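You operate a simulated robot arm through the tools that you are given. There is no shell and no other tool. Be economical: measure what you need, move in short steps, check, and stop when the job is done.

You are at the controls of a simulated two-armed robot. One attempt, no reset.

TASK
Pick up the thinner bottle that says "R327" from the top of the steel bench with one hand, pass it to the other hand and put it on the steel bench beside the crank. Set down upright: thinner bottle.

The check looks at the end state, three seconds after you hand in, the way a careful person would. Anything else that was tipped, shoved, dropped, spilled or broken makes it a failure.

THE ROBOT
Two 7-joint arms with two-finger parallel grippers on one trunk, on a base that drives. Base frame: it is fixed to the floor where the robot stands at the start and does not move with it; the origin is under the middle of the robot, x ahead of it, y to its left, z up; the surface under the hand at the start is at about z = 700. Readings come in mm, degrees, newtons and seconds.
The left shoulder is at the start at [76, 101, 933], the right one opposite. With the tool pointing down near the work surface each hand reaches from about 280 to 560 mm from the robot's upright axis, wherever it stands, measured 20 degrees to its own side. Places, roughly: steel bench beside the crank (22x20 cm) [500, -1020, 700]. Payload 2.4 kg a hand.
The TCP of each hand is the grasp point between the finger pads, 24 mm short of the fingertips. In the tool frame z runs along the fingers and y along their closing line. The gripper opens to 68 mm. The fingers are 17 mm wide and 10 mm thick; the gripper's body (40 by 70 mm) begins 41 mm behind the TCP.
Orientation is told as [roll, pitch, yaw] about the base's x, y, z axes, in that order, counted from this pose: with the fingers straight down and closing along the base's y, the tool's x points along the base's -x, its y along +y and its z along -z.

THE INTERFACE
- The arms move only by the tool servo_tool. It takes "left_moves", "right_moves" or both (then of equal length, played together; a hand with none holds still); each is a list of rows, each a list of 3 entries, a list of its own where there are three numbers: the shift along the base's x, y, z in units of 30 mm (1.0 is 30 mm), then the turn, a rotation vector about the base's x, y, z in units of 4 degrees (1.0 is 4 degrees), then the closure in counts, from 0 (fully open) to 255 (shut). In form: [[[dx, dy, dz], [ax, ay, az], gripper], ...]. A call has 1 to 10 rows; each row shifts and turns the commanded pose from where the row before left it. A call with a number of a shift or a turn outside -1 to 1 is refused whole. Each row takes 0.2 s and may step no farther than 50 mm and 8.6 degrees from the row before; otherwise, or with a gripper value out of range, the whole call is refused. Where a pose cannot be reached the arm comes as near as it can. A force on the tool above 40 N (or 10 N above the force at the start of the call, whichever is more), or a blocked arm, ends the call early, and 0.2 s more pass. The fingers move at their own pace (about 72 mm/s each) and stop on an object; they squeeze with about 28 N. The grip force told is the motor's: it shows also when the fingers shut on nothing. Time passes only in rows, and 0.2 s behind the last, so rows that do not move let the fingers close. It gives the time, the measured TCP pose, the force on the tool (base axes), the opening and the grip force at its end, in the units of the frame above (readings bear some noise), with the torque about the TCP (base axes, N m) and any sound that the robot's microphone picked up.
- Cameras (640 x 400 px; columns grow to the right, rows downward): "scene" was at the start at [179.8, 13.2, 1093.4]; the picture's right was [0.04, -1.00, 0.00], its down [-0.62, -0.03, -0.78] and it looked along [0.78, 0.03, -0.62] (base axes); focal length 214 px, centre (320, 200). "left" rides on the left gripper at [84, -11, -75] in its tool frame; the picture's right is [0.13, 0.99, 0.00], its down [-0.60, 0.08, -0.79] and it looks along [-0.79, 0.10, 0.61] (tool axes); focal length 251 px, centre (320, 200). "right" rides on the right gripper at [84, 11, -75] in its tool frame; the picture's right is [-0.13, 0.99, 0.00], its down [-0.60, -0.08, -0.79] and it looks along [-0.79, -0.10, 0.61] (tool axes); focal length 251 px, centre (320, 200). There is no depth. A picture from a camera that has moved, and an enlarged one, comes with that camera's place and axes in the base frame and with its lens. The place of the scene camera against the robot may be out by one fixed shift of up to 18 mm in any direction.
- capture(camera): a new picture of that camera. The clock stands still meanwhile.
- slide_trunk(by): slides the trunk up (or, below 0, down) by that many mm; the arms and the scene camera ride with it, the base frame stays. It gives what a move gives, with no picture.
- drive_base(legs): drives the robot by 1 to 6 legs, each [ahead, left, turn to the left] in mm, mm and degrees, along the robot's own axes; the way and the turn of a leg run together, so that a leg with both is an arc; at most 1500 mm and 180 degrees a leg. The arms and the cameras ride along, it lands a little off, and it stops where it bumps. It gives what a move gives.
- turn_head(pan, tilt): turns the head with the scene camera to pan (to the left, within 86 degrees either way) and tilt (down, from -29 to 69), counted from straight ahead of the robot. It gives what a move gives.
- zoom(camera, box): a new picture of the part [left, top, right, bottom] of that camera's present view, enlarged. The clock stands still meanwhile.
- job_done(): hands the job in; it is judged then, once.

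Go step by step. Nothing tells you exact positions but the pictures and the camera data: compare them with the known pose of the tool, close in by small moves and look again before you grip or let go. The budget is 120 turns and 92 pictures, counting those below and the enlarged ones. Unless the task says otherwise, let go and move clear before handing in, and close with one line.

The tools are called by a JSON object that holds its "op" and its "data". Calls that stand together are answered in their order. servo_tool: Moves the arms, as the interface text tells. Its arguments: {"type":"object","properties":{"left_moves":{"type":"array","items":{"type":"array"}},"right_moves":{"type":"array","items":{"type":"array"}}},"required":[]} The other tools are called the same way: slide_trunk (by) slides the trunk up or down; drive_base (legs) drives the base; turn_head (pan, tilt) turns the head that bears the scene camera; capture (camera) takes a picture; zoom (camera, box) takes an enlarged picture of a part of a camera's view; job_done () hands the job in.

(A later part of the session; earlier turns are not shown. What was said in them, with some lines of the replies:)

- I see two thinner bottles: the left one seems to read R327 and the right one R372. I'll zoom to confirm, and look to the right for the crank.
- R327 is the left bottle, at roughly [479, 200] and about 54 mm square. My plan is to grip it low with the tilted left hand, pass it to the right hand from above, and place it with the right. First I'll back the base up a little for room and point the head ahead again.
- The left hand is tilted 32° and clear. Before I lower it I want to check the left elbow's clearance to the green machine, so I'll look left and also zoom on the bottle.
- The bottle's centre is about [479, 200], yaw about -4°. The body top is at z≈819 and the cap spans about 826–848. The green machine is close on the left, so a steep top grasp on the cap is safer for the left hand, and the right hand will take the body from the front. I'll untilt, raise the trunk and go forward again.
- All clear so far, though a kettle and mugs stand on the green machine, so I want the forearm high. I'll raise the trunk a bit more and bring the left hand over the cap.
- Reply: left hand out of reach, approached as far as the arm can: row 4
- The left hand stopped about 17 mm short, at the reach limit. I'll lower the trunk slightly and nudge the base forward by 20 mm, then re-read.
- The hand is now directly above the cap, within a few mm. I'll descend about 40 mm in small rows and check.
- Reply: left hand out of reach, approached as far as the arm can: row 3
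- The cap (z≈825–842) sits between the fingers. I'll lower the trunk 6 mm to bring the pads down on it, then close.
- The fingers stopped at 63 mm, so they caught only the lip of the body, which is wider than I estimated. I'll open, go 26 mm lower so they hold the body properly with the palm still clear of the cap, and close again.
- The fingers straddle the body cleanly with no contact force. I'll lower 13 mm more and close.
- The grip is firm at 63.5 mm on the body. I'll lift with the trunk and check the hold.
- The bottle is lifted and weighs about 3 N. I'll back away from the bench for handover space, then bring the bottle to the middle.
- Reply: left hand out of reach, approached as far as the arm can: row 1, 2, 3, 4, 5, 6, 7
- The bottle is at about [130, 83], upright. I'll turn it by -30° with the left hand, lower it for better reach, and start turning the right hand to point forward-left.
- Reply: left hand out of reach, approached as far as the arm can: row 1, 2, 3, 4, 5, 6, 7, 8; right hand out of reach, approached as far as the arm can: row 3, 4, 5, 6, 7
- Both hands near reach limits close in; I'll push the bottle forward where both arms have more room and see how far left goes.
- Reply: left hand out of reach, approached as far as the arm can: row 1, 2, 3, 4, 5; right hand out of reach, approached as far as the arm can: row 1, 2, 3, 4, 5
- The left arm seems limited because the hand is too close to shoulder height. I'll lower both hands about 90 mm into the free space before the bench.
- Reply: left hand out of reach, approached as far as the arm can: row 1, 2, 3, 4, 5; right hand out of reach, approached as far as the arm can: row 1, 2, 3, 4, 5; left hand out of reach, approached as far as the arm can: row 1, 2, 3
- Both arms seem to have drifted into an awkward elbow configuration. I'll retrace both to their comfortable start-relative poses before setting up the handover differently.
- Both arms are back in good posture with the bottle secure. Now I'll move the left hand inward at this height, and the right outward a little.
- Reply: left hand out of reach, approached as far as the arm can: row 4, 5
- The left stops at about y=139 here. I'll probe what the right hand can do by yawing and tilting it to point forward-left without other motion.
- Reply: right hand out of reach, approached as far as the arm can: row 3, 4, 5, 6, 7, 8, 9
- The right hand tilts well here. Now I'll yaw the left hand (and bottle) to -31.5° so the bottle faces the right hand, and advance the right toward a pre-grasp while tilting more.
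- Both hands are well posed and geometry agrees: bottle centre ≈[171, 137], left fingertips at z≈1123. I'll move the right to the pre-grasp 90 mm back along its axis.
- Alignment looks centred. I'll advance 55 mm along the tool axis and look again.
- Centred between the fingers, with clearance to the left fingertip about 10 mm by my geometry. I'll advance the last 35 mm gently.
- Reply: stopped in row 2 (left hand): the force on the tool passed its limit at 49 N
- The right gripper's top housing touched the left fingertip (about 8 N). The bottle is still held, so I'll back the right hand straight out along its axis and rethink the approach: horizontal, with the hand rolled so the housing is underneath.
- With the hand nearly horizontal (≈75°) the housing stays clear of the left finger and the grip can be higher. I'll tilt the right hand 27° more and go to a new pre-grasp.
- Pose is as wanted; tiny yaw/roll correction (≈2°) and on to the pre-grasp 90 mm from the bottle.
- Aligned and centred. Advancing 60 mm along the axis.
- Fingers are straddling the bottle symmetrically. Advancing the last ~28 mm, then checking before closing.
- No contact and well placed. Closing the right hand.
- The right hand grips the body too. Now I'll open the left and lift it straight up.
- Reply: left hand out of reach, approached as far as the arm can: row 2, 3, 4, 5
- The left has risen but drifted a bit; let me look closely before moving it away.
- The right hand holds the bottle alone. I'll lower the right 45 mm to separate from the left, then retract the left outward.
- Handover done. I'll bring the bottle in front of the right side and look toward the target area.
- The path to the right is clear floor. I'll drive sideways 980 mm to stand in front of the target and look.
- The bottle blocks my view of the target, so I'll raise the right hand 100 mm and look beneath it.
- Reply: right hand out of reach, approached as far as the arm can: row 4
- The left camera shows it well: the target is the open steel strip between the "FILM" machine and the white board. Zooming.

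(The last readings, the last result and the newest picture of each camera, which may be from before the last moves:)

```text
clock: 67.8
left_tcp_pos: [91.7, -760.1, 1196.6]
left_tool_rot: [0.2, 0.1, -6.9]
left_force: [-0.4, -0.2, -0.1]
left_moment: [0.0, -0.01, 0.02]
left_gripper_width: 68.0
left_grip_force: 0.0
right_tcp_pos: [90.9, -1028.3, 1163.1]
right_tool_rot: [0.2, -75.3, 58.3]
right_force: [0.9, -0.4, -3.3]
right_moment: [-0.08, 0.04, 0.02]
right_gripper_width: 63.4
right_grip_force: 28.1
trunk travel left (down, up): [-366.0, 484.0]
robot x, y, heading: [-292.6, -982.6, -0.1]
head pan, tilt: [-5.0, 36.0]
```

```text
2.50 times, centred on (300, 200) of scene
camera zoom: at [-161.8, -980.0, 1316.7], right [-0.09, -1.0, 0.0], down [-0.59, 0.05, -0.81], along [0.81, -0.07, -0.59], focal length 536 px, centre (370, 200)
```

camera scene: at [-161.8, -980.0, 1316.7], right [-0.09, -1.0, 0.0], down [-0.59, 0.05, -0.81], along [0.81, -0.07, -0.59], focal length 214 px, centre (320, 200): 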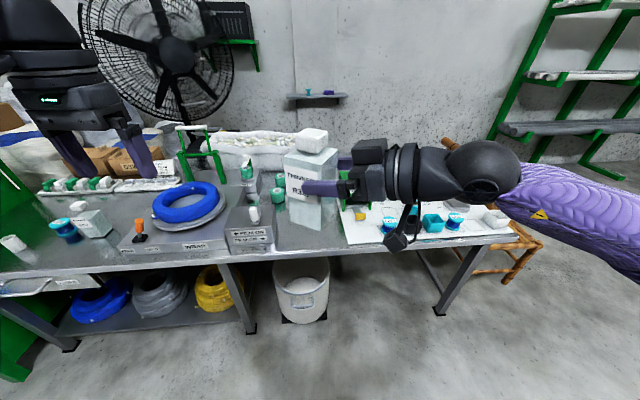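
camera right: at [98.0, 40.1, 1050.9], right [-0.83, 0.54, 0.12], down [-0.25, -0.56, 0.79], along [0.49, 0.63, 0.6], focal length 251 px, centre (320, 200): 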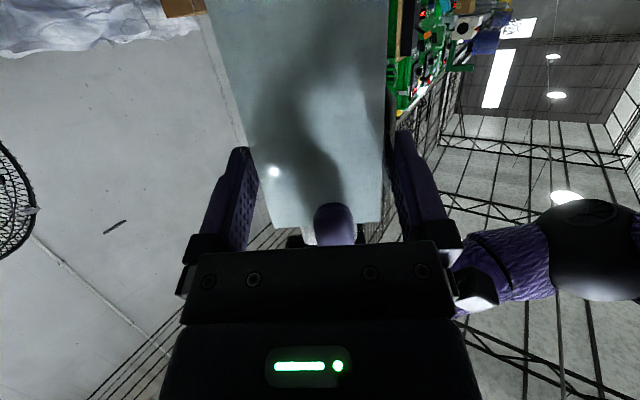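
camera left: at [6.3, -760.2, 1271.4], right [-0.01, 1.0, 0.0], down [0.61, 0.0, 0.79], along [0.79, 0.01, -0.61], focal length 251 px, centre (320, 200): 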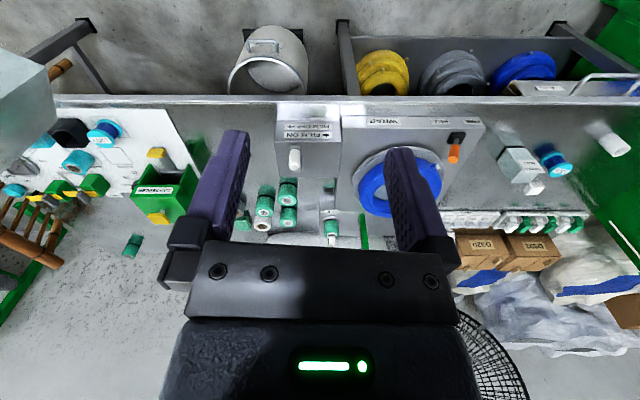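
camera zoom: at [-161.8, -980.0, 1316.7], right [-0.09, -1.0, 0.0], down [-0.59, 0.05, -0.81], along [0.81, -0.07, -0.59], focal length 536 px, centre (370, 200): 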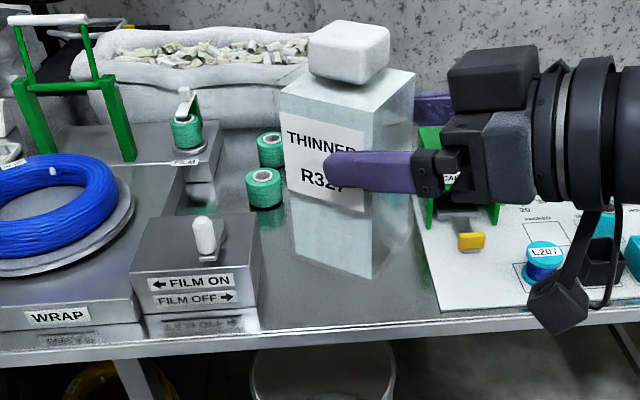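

The spot is free steel, y from about -870 to -1134, x from 365 back. I'll yaw the right hand -28° so its wrist stays outside the bench's front edge, lowering it a bit.

{"op": "servo_tool", "data": {"right_moves": [[[0, 0, -0.6], [0, 0, -1], 255], [[0, 0, -0.6], [0, 0, -1], 255], [[0, 0, -0.6], [0, 0, -1], 255], [[0, 0, -0.6], [0, 0, -1], 255], [[0, -0.3, -0.6], [0, 0, -1], 255], [[0, -0.3, 0], [0, 0, -1], 255], [[0, -0.3, 0], [0, 0, -1], 255]]}}

{"op": "capture", "data": {"camera": "scene"}}

{"op": "capture", "data": {"camera": "right"}}

```text
clock: 69.4
left_tcp_pos: [90.9, -760.4, 1196.5]
left_tool_rot: [0.3, 0.1, -7.0]
left_force: [0.6, 0.5, -0.7]
left_moment: [0.02, -0.03, -0.01]
left_gripper_width: 68.0
left_grip_force: 0.0
right_tcp_pos: [92.9, -1054.6, 1071.4]
right_tool_rot: [-0.8, -75.1, 32.0]
right_force: [0.5, -0.3, -2.8]
right_moment: [-0.05, 0.11, 0.0]
right_gripper_width: 63.5
right_grip_force: 28.0
trunk travel left (down, up): [-366.0, 484.0]
robot x, y, heading: [-292.4, -984.2, -0.1]
head pan, tilt: [-5.0, 36.0]
```

```text
34 pictures are left
camera scene: at [-161.8, -979.9, 1316.7], right [-0.09, -1.0, 0.0], down [-0.59, 0.05, -0.81], along [0.81, -0.07, -0.59], focal length 214 px, centre (320, 200)
```

scene: 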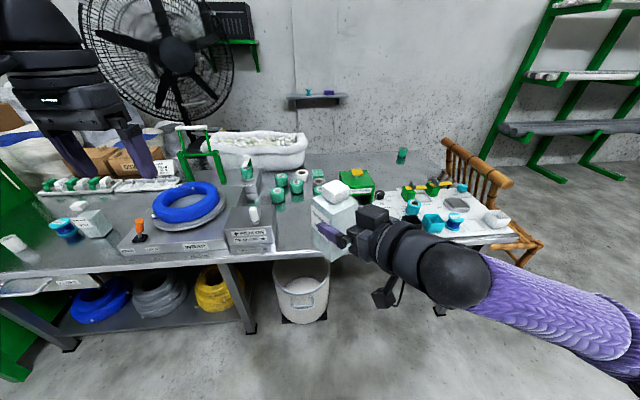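

```text
33 pictures are left
camera right: at [3.5, -1094.7, 1010.9], right [-0.48, 0.87, 0.12], down [-0.48, -0.38, 0.79], along [0.73, 0.32, 0.6], focal length 251 px, centre (320, 200)
```

right: 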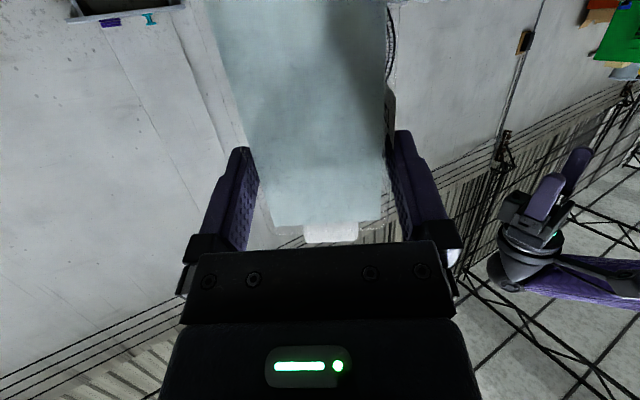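

The bottle is held well and the hand orientation is good. I'll extend the arm forward 60 mm, then drive ahead toward the bench at this safe height.

{"op": "servo_tool", "data": {"right_moves": [[[0.5, 0.1, 0], [0, 0, 0], 255], [[0.5, 0.1, 0], [0, 0, 0], 255], [[0.5, 0.1, 0], [0, 0, 0], 255], [[0.5, 0.1, 0], [0, 0, 0], 255]]}}

{"op": "drive_base", "data": {"legs": [[150, 20, 0]]}}

{"op": "capture", "data": {"camera": "scene"}}

```text
clock: 70.4
left_tcp_pos: [90.5, -758.5, 1196.4]
left_tool_rot: [0.1, 0.1, -7.0]
left_force: [0.0, -0.1, 0.3]
left_moment: [-0.01, -0.04, 0.03]
left_gripper_width: 68.3
left_grip_force: 0.0
right_tcp_pos: [150.4, -1043.5, 1071.6]
right_tool_rot: [-0.6, -75.1, 32.0]
right_force: [0.3, 0.6, -4.1]
right_moment: [-0.04, 0.04, -0.03]
right_gripper_width: 63.4
right_grip_force: 28.2
trunk travel left (down, up): [-366.0, 484.0]
robot x, y, heading: [-294.5, -981.4, -0.3]
head pan, tilt: [-5.0, 36.0]
```

```text
clock: 71.7
left_tcp_pos: [241.7, -739.0, 1196.1]
left_tool_rot: [0.2, 0.1, -6.9]
left_force: [0.2, 0.0, -1.0]
left_moment: [-0.03, -0.02, -0.03]
left_gripper_width: 67.9
left_grip_force: 0.0
right_tcp_pos: [302.3, -1023.8, 1072.2]
right_tool_rot: [-0.8, -75.0, 32.0]
right_force: [0.2, 0.0, -4.0]
right_moment: [-0.05, 0.07, 0.0]
right_gripper_width: 63.4
right_grip_force: 28.1
trunk travel left (down, up): [-366.0, 484.0]
robot x, y, heading: [-137.6, -962.8, -0.2]
head pan, tilt: [-5.0, 36.0]
```

```text
32 pictures are left
camera scene: at [-10.1, -960.1, 1316.6], right [-0.09, -1.0, 0.0], down [-0.59, 0.05, -0.81], along [0.81, -0.07, -0.59], focal length 214 px, centre (320, 200)
```

scene: 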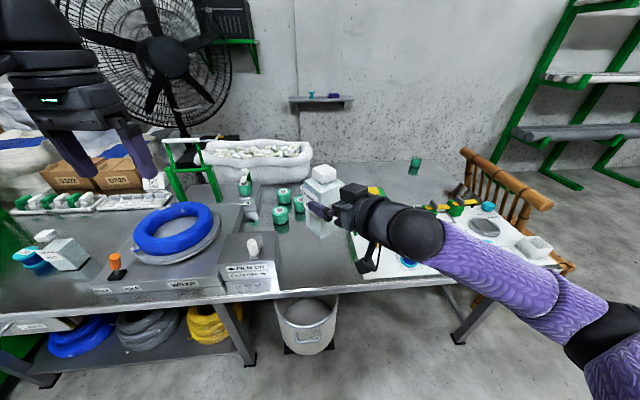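

Driving the remaining 125 mm ahead, then lowering the trunk most of the way.

{"op": "drive_base", "data": {"legs": [[125, 0, 0]]}}

{"op": "turn_head", "data": {"pan": -5, "tilt": 48}}

{"op": "slide_trunk", "data": {"by": -150}}

{"op": "capture", "data": {"camera": "scene"}}

{"op": "capture", "data": {"camera": "left"}}

```text
clock: 73.0
left_tcp_pos: [368.1, -738.9, 1196.3]
left_tool_rot: [0.2, 0.1, -6.9]
left_force: [-0.5, 0.5, -0.2]
left_moment: [0.02, 0.02, 0.02]
left_gripper_width: 67.8
left_grip_force: 0.0
right_tcp_pos: [427.5, -1023.9, 1072.1]
right_tool_rot: [-0.9, -75.1, 32.0]
right_force: [-0.2, 0.1, -3.2]
right_moment: [-0.04, 0.12, -0.02]
right_gripper_width: 63.3
right_grip_force: 27.7
trunk travel left (down, up): [-366.0, 484.0]
robot x, y, heading: [-15.2, -962.2, -0.1]
head pan, tilt: [-5.0, 36.0]
```

```text
clock: 73.7
left_tcp_pos: [366.5, -739.3, 1195.5]
left_tool_rot: [0.1, 0.1, -7.0]
left_force: [0.1, 0.1, -0.1]
left_moment: [-0.01, -0.01, 0.01]
left_gripper_width: 67.4
left_grip_force: 0.0
right_tcp_pos: [427.0, -1023.4, 1071.6]
right_tool_rot: [-0.8, -75.0, 32.2]
right_force: [-0.4, 0.4, -3.7]
right_moment: [-0.06, 0.09, -0.03]
right_gripper_width: 63.6
right_grip_force: 28.4
trunk travel left (down, up): [-366.0, 484.0]
robot x, y, heading: [-16.8, -964.6, -0.2]
head pan, tilt: [-5.0, 48.0]
```

```text
clock: 75.5
left_tcp_pos: [367.4, -738.2, 1046.2]
left_tool_rot: [0.3, 0.0, -7.0]
left_force: [0.0, -0.2, -0.4]
left_moment: [0.02, 0.04, 0.05]
left_gripper_width: 68.0
left_grip_force: 0.0
right_tcp_pos: [426.9, -1023.7, 922.1]
right_tool_rot: [-0.9, -75.1, 32.2]
right_force: [-0.5, 0.4, -4.1]
right_moment: [-0.06, 0.11, 0.0]
right_gripper_width: 63.6
right_grip_force: 27.8
trunk travel left (down, up): [-216.0, 634.0]
robot x, y, heading: [-13.4, -962.4, -0.3]
head pan, tilt: [-5.0, 48.0]
```

```text
31 pictures are left
camera scene: at [136.9, -959.6, 1147.3], right [-0.09, -1.0, 0.0], down [-0.74, 0.07, -0.67], along [0.67, -0.06, -0.74], focal length 214 px, centre (320, 200)
```

scene: 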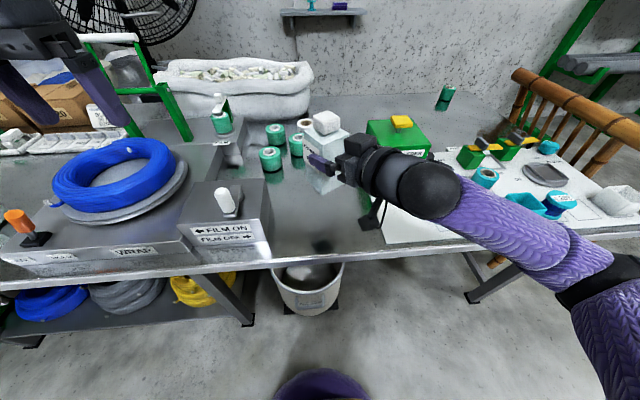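

```text
30 pictures are left
camera left: at [282.0, -740.4, 1121.5], right [-0.01, 1.0, 0.0], down [0.61, 0.0, 0.79], along [0.79, 0.01, -0.61], focal length 251 px, centre (320, 200)
```

left: 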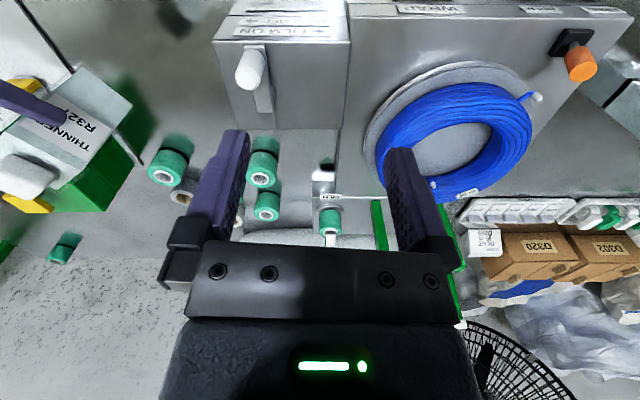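

Everything is clear. Lowering another 95 mm, then a close look.

{"op": "slide_trunk", "data": {"by": -95}}

{"op": "zoom", "data": {"camera": "scene", "box": [240, 100, 480, 260]}}

{"op": "capture", "data": {"camera": "left"}}

```text
clock: 76.8
left_tcp_pos: [366.5, -739.0, 951.5]
left_tool_rot: [0.2, 0.1, -6.9]
left_force: [-0.4, -0.3, -0.8]
left_moment: [-0.01, -0.01, 0.01]
left_gripper_width: 68.0
left_grip_force: 0.0
right_tcp_pos: [426.7, -1024.1, 827.2]
right_tool_rot: [-0.9, -75.1, 32.2]
right_force: [0.0, -0.5, -2.6]
right_moment: [-0.08, 0.09, 0.02]
right_gripper_width: 63.5
right_grip_force: 28.1
trunk travel left (down, up): [-121.0, 728.0]
robot x, y, heading: [-16.3, -961.9, -0.1]
head pan, tilt: [-5.0, 48.0]
```

```text
2.50 times, centred on (360, 180) of scene
camera zoom: at [164.5, -959.6, 1049.9], right [-0.09, -1.0, 0.0], down [-0.74, 0.07, -0.67], along [0.67, -0.06, -0.74], focal length 536 px, centre (220, 250)
```

zoom: 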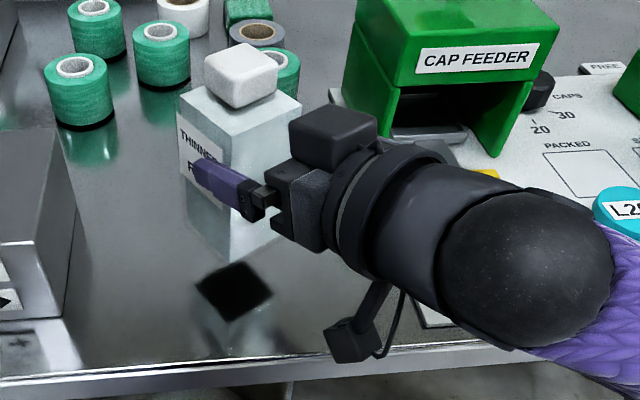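

```text
28 pictures are left
camera left: at [282.0, -740.3, 1026.6], right [-0.01, 1.0, 0.0], down [0.61, 0.0, 0.79], along [0.79, 0.01, -0.61], focal length 251 px, centre (320, 200)
```

left: 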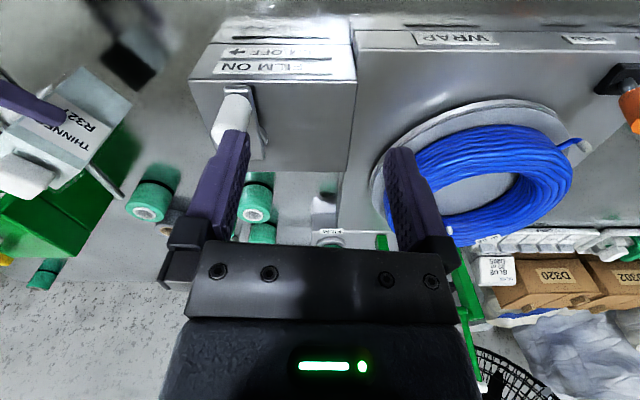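

Good clearance; I'll shift 24 mm further onto the bench, then lower 30 mm and sense the approach.

{"op": "servo_tool", "data": {"right_moves": [[[0.4, 0, 0], [0, 0, 0], 255], [[0.4, 0, 0], [0, 0, 0], 255]]}}

{"op": "slide_trunk", "data": {"by": -28}}

{"op": "zoom", "data": {"camera": "scene", "box": [240, 80, 440, 260]}}

{"op": "zoom", "data": {"camera": "left", "box": [0, 20, 200, 240]}}

```text
clock: 77.4
left_tcp_pos: [365.4, -739.8, 951.5]
left_tool_rot: [0.2, 0.1, -6.8]
left_force: [-0.1, -0.2, 0.4]
left_moment: [0.03, -0.02, 0.02]
left_gripper_width: 68.1
left_grip_force: 0.0
right_tcp_pos: [451.0, -1024.0, 827.9]
right_tool_rot: [-0.9, -75.0, 32.2]
right_force: [0.6, -0.7, -3.8]
right_moment: [-0.04, 0.1, 0.04]
right_gripper_width: 63.6
right_grip_force: 28.5
trunk travel left (down, up): [-121.0, 728.0]
robot x, y, heading: [-15.2, -960.5, -0.2]
head pan, tilt: [-5.0, 48.0]
```

```text
clock: 78.1
left_tcp_pos: [366.1, -737.6, 922.9]
left_tool_rot: [0.2, 0.1, -7.0]
left_force: [0.5, 0.3, -0.3]
left_moment: [-0.02, 0.03, 0.02]
left_gripper_width: 68.1
left_grip_force: 0.2
right_tcp_pos: [450.5, -1023.8, 798.7]
right_tool_rot: [-0.8, -75.1, 32.1]
right_force: [0.8, -0.5, -3.2]
right_moment: [-0.07, 0.11, 0.0]
right_gripper_width: 63.4
right_grip_force: 27.5
trunk travel left (down, up): [-93.0, 757.0]
robot x, y, heading: [-16.7, -963.2, -0.1]
head pan, tilt: [-5.0, 48.0]
```

```text
2.22 times, centred on (340, 170) of scene
camera zoom: at [173.7, -959.6, 1020.8], right [-0.09, -1.0, 0.0], down [-0.74, 0.07, -0.67], along [0.67, -0.06, -0.74], focal length 477 px, centre (276, 267)
```

zoom: 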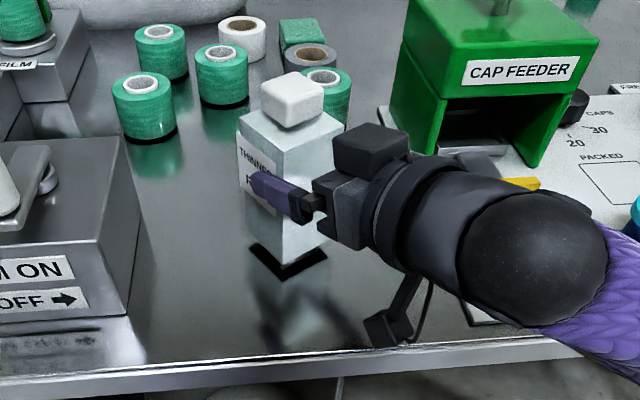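

```text
1.82 times, centred on (100, 130) of left
camera zoom: at [282.0, -740.4, 998.4], right [-0.01, 1.0, 0.0], down [0.61, 0.0, 0.79], along [0.79, 0.01, -0.61], focal length 457 px, centre (720, 327)
```

zoom: 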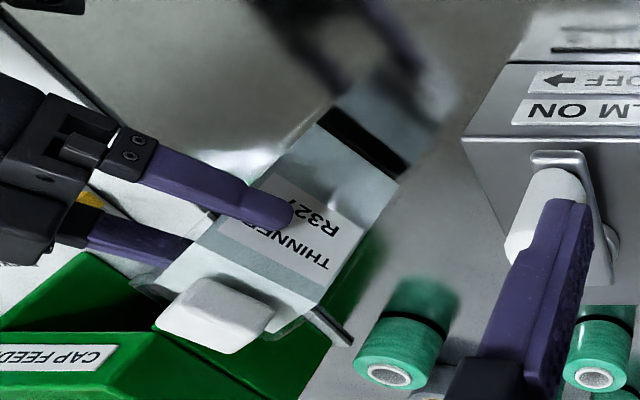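

Nearly down. Lowering in small steps, watching force.

{"op": "slide_trunk", "data": {"by": -6}}

{"op": "slide_trunk", "data": {"by": -3}}

{"op": "zoom", "data": {"camera": "left", "box": [0, 20, 200, 240]}}

```text
clock: 78.7
left_tcp_pos: [366.3, -738.7, 916.8]
left_tool_rot: [0.2, 0.2, -7.0]
left_force: [1.3, -0.5, 0.5]
left_moment: [-0.03, 0.01, 0.01]
left_gripper_width: 68.0
left_grip_force: 0.1
right_tcp_pos: [451.9, -1024.7, 793.0]
right_tool_rot: [-0.7, -75.0, 32.1]
right_force: [-0.5, -0.1, -4.3]
right_moment: [-0.05, 0.07, 0.02]
right_gripper_width: 63.7
right_grip_force: 27.9
trunk travel left (down, up): [-87.0, 763.0]
robot x, y, heading: [-16.3, -961.5, 0.0]
head pan, tilt: [-5.0, 48.0]
```

```text
clock: 79.2
left_tcp_pos: [365.8, -739.3, 915.0]
left_tool_rot: [0.2, 0.1, -6.9]
left_force: [0.8, -0.2, 0.3]
left_moment: [0.03, 0.01, 0.01]
left_gripper_width: 68.2
left_grip_force: 0.1
right_tcp_pos: [450.2, -1023.9, 792.8]
right_tool_rot: [-1.0, -75.4, 32.5]
right_force: [2.5, 0.0, 10.1]
right_moment: [0.48, -0.15, -0.06]
right_gripper_width: 63.4
right_grip_force: 28.5
trunk travel left (down, up): [-84.0, 766.0]
robot x, y, heading: [-18.1, -963.4, 0.2]
head pan, tilt: [-5.0, 48.0]
```

```text
1.82 times, centred on (100, 130) of left
camera zoom: at [281.5, -740.4, 989.8], right [-0.01, 1.0, 0.0], down [0.61, 0.0, 0.79], along [0.79, 0.01, -0.61], focal length 457 px, centre (720, 327)
```

zoom: 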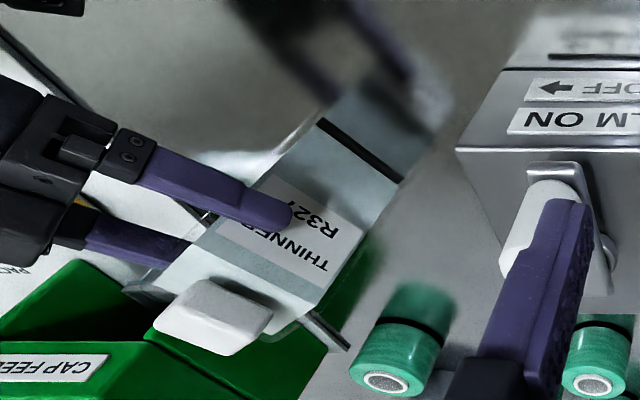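

Contact: about 13 N upward, bearing on the left edge of the base, so the bottle is tilted by about 1°. I'll apply a tiny levelling roll and see the moment.

{"op": "servo_tool", "data": {"right_moves": [[[0, 0, 0], [0.26, 0.15, 0], 255], [[0, 0, 0], [0, 0, 0], 255]]}}

```text
clock: 79.8
left_tcp_pos: [365.8, -738.5, 915.6]
left_tool_rot: [0.3, 0.0, -7.0]
left_force: [0.2, -0.3, -0.4]
left_moment: [-0.01, 0.0, -0.02]
left_gripper_width: 68.0
left_grip_force: 0.1
right_tcp_pos: [451.3, -1023.8, 792.4]
right_tool_rot: [3.5, -75.1, 27.8]
right_force: [4.0, -2.9, 14.5]
right_moment: [-0.33, -0.76, -0.07]
right_gripper_width: 63.4
right_grip_force: 28.1
trunk travel left (down, up): [-84.0, 766.0]
robot x, y, heading: [-13.9, -959.4, -0.3]
head pan, tilt: [-5.0, 48.0]
```

Slight overcorrection — back by half.

{"op": "servo_tool", "data": {"right_moves": [[[0, 0, 0], [-0.12, -0.07, 0], 255], [[0, 0, 0], [0, 0, 0], 255]]}}

```text
clock: 80.4
left_tcp_pos: [365.1, -739.8, 914.8]
left_tool_rot: [0.2, -0.1, -7.0]
left_force: [-0.3, 0.4, 0.4]
left_moment: [0.02, -0.06, 0.02]
left_gripper_width: 67.8
left_grip_force: 0.0
right_tcp_pos: [450.5, -1024.1, 790.3]
right_tool_rot: [1.5, -75.2, 29.9]
right_force: [4.4, -2.4, 18.9]
right_moment: [0.22, -0.48, -0.09]
right_gripper_width: 63.5
right_grip_force: 27.6
trunk travel left (down, up): [-84.0, 766.0]
robot x, y, heading: [-17.2, -962.0, 0.1]
head pan, tilt: [-5.0, 48.0]
```

The base now bears evenly (centre of pressure under the bottle). Releasing.

{"op": "servo_tool", "data": {"right_moves": [[[0, 0, 0.03], [0, 0, 0], 200], [[0, 0, 0], [0, 0, 0], 0], [[0, 0, 0], [0, 0, 0], 0], [[0, 0, 0], [0, 0, 0], 0]]}}

{"op": "zoom", "data": {"camera": "scene", "box": [240, 80, 440, 260]}}

{"op": "capture", "data": {"camera": "right"}}

```text
clock: 81.4
left_tcp_pos: [366.2, -739.1, 913.8]
left_tool_rot: [0.2, 0.2, -6.9]
left_force: [0.7, -0.2, -0.6]
left_moment: [0.0, -0.01, -0.02]
left_gripper_width: 67.8
left_grip_force: 0.1
right_tcp_pos: [451.5, -1023.1, 791.1]
right_tool_rot: [1.7, -75.0, 29.7]
right_force: [0.6, -0.8, 0.4]
right_moment: [-0.02, -0.01, -0.04]
right_gripper_width: 68.1
right_grip_force: 0.1
trunk travel left (down, up): [-84.0, 766.0]
robot x, y, heading: [-12.4, -961.7, -0.2]
head pan, tilt: [-5.0, 48.0]
```

```text
2.22 times, centred on (340, 170) of scene
camera zoom: at [176.7, -959.6, 1011.5], right [-0.09, -1.0, 0.0], down [-0.74, 0.07, -0.67], along [0.67, -0.06, -0.74], focal length 477 px, centre (276, 267)
```

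zoom: 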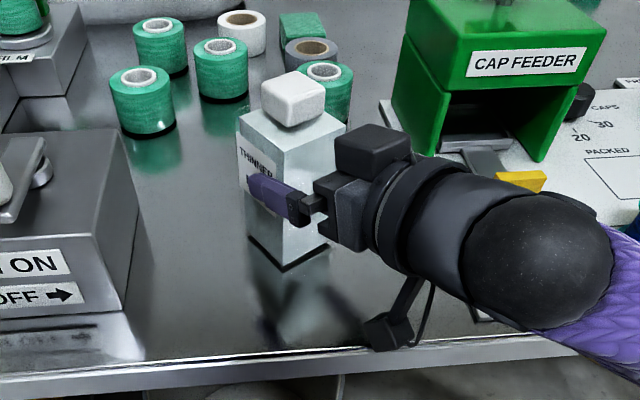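

```text
23 pictures are left
camera right: at [363.1, -1062.1, 729.4], right [-0.49, 0.86, 0.13], down [-0.48, -0.39, 0.79], along [0.73, 0.32, 0.6], focal length 251 px, centre (320, 200)
```

right: 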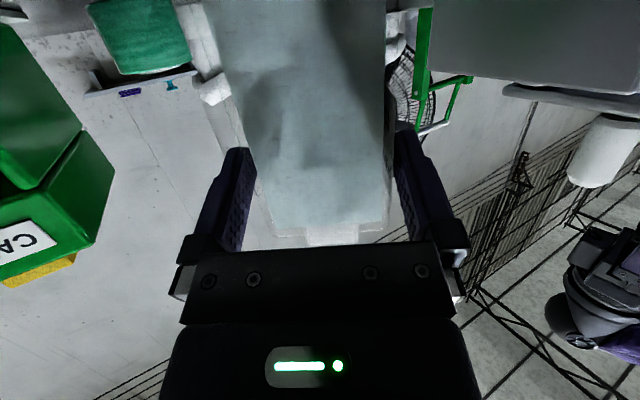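

Bottle stands upright and free. Withdrawing the right hand slowly straight back along its finger axis.

{"op": "servo_tool", "data": {"right_moves": [[[-0.27, -0.166, 0.085], [0, 0, 0], 0], [[-0.27, -0.166, 0.085], [0, 0, 0], 0], [[-0.27, -0.166, 0.085], [0, 0, 0], 0], [[-0.27, -0.166, 0.085], [0, 0, 0], 0], [[-0.27, -0.166, 0.085], [0, 0, 0], 0], [[-0.27, -0.166, 0.085], [0, 0, 0], 0], [[-0.27, -0.166, 0.085], [0, 0, 0], 0], [[-0.27, -0.166, 0.085], [0, 0, 0], 0]]}}

{"op": "zoom", "data": {"camera": "scene", "box": [240, 80, 440, 260]}}

```text
clock: 83.2
left_tcp_pos: [366.7, -739.0, 913.8]
left_tool_rot: [0.2, 0.1, -6.9]
left_force: [0.1, -0.3, 0.2]
left_moment: [-0.01, 0.0, -0.01]
left_gripper_width: 67.8
left_grip_force: 0.0
right_tcp_pos: [404.0, -1064.1, 810.1]
right_tool_rot: [1.9, -75.0, 29.6]
right_force: [-0.3, -0.1, 0.0]
right_moment: [-0.01, -0.03, 0.0]
right_gripper_width: 67.9
right_grip_force: 0.0
right hand out of reach, approached as far as the arm can: row 7, 8
trunk travel left (down, up): [-84.0, 766.0]
robot x, y, heading: [-18.6, -964.0, -0.0]
head pan, tilt: [-5.0, 48.0]
```

```text
2.22 times, centred on (340, 170) of scene
camera zoom: at [176.7, -959.6, 1011.5], right [-0.09, -1.0, 0.0], down [-0.74, 0.07, -0.67], along [0.67, -0.06, -0.74], focal length 477 px, centre (276, 267)
```

zoom: 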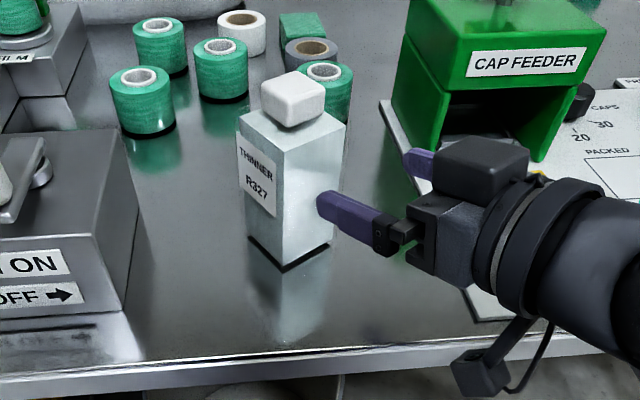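

Clear of the bottle, which hasn't moved. Backing the base away and taking a final look.

{"op": "drive_base", "data": {"legs": [[-200, 0, 0]]}}

{"op": "turn_head", "data": {"pan": -3, "tilt": 36}}

{"op": "capture", "data": {"camera": "scene"}}

{"op": "zoom", "data": {"camera": "scene", "box": [220, 100, 440, 240]}}

```text
clock: 84.8
left_tcp_pos: [169.0, -738.9, 914.6]
left_tool_rot: [0.2, 0.1, -6.8]
left_force: [-0.5, -0.5, -0.1]
left_moment: [0.02, -0.01, 0.03]
left_gripper_width: 67.9
left_grip_force: 0.0
right_tcp_pos: [204.1, -1065.5, 810.8]
right_tool_rot: [1.8, -74.9, 29.8]
right_force: [0.3, -0.2, 0.7]
right_moment: [-0.02, 0.0, 0.02]
right_gripper_width: 67.8
right_grip_force: 0.1
trunk travel left (down, up): [-84.0, 766.0]
robot x, y, heading: [-216.6, -964.7, -0.1]
head pan, tilt: [-5.0, 48.0]
```

```text
clock: 85.5
left_tcp_pos: [167.6, -738.9, 914.0]
left_tool_rot: [0.3, 0.1, -6.9]
left_force: [0.4, -0.3, -0.2]
left_moment: [0.0, 0.0, 0.0]
left_gripper_width: 68.0
left_grip_force: 0.1
right_tcp_pos: [203.8, -1065.5, 811.8]
right_tool_rot: [1.7, -75.0, 29.7]
right_force: [0.1, 0.8, 1.0]
right_moment: [0.01, 0.0, 0.02]
right_gripper_width: 67.9
right_grip_force: 0.1
trunk travel left (down, up): [-84.0, 766.0]
robot x, y, heading: [-214.6, -963.0, -0.1]
head pan, tilt: [-3.0, 36.0]
```

```text
21 pictures are left
camera scene: at [-13.2, -957.1, 1029.0], right [-0.05, -1.0, 0.0], down [-0.59, 0.03, -0.81], along [0.81, -0.04, -0.59], focal length 214 px, centre (320, 200)
```

scene: 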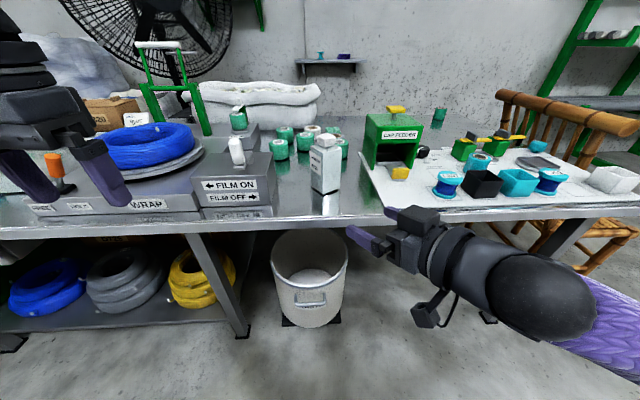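

```text
2.86 times, centred on (330, 170) of scene
camera zoom: at [-13.2, -957.1, 1029.0], right [-0.05, -1.0, 0.0], down [-0.59, 0.03, -0.81], along [0.81, -0.04, -0.59], focal length 613 px, centre (291, 286)
```

zoom: 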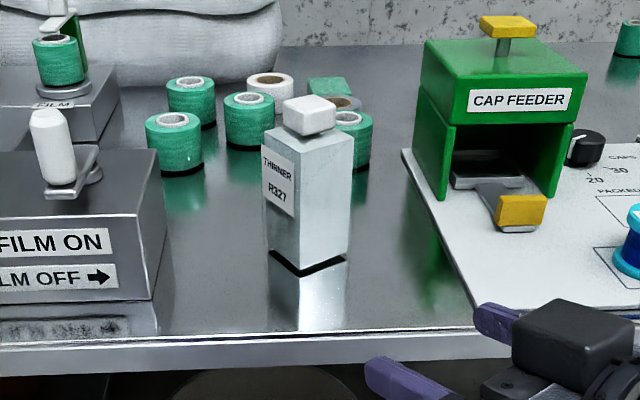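

The R327 bottle stands upright on the steel bench beside the white-handled crank, about [478, -1000]. Both hands are empty and clear, and nothing else was disturbed.

{"op": "job_done", "data": {}}

```text
The job is handed in.
```

The left hand picked up thinner bottle R327 and passed it to the right hand, which set it upright on the steel bench beside the crank. I released it, moved clear and handed the job in.
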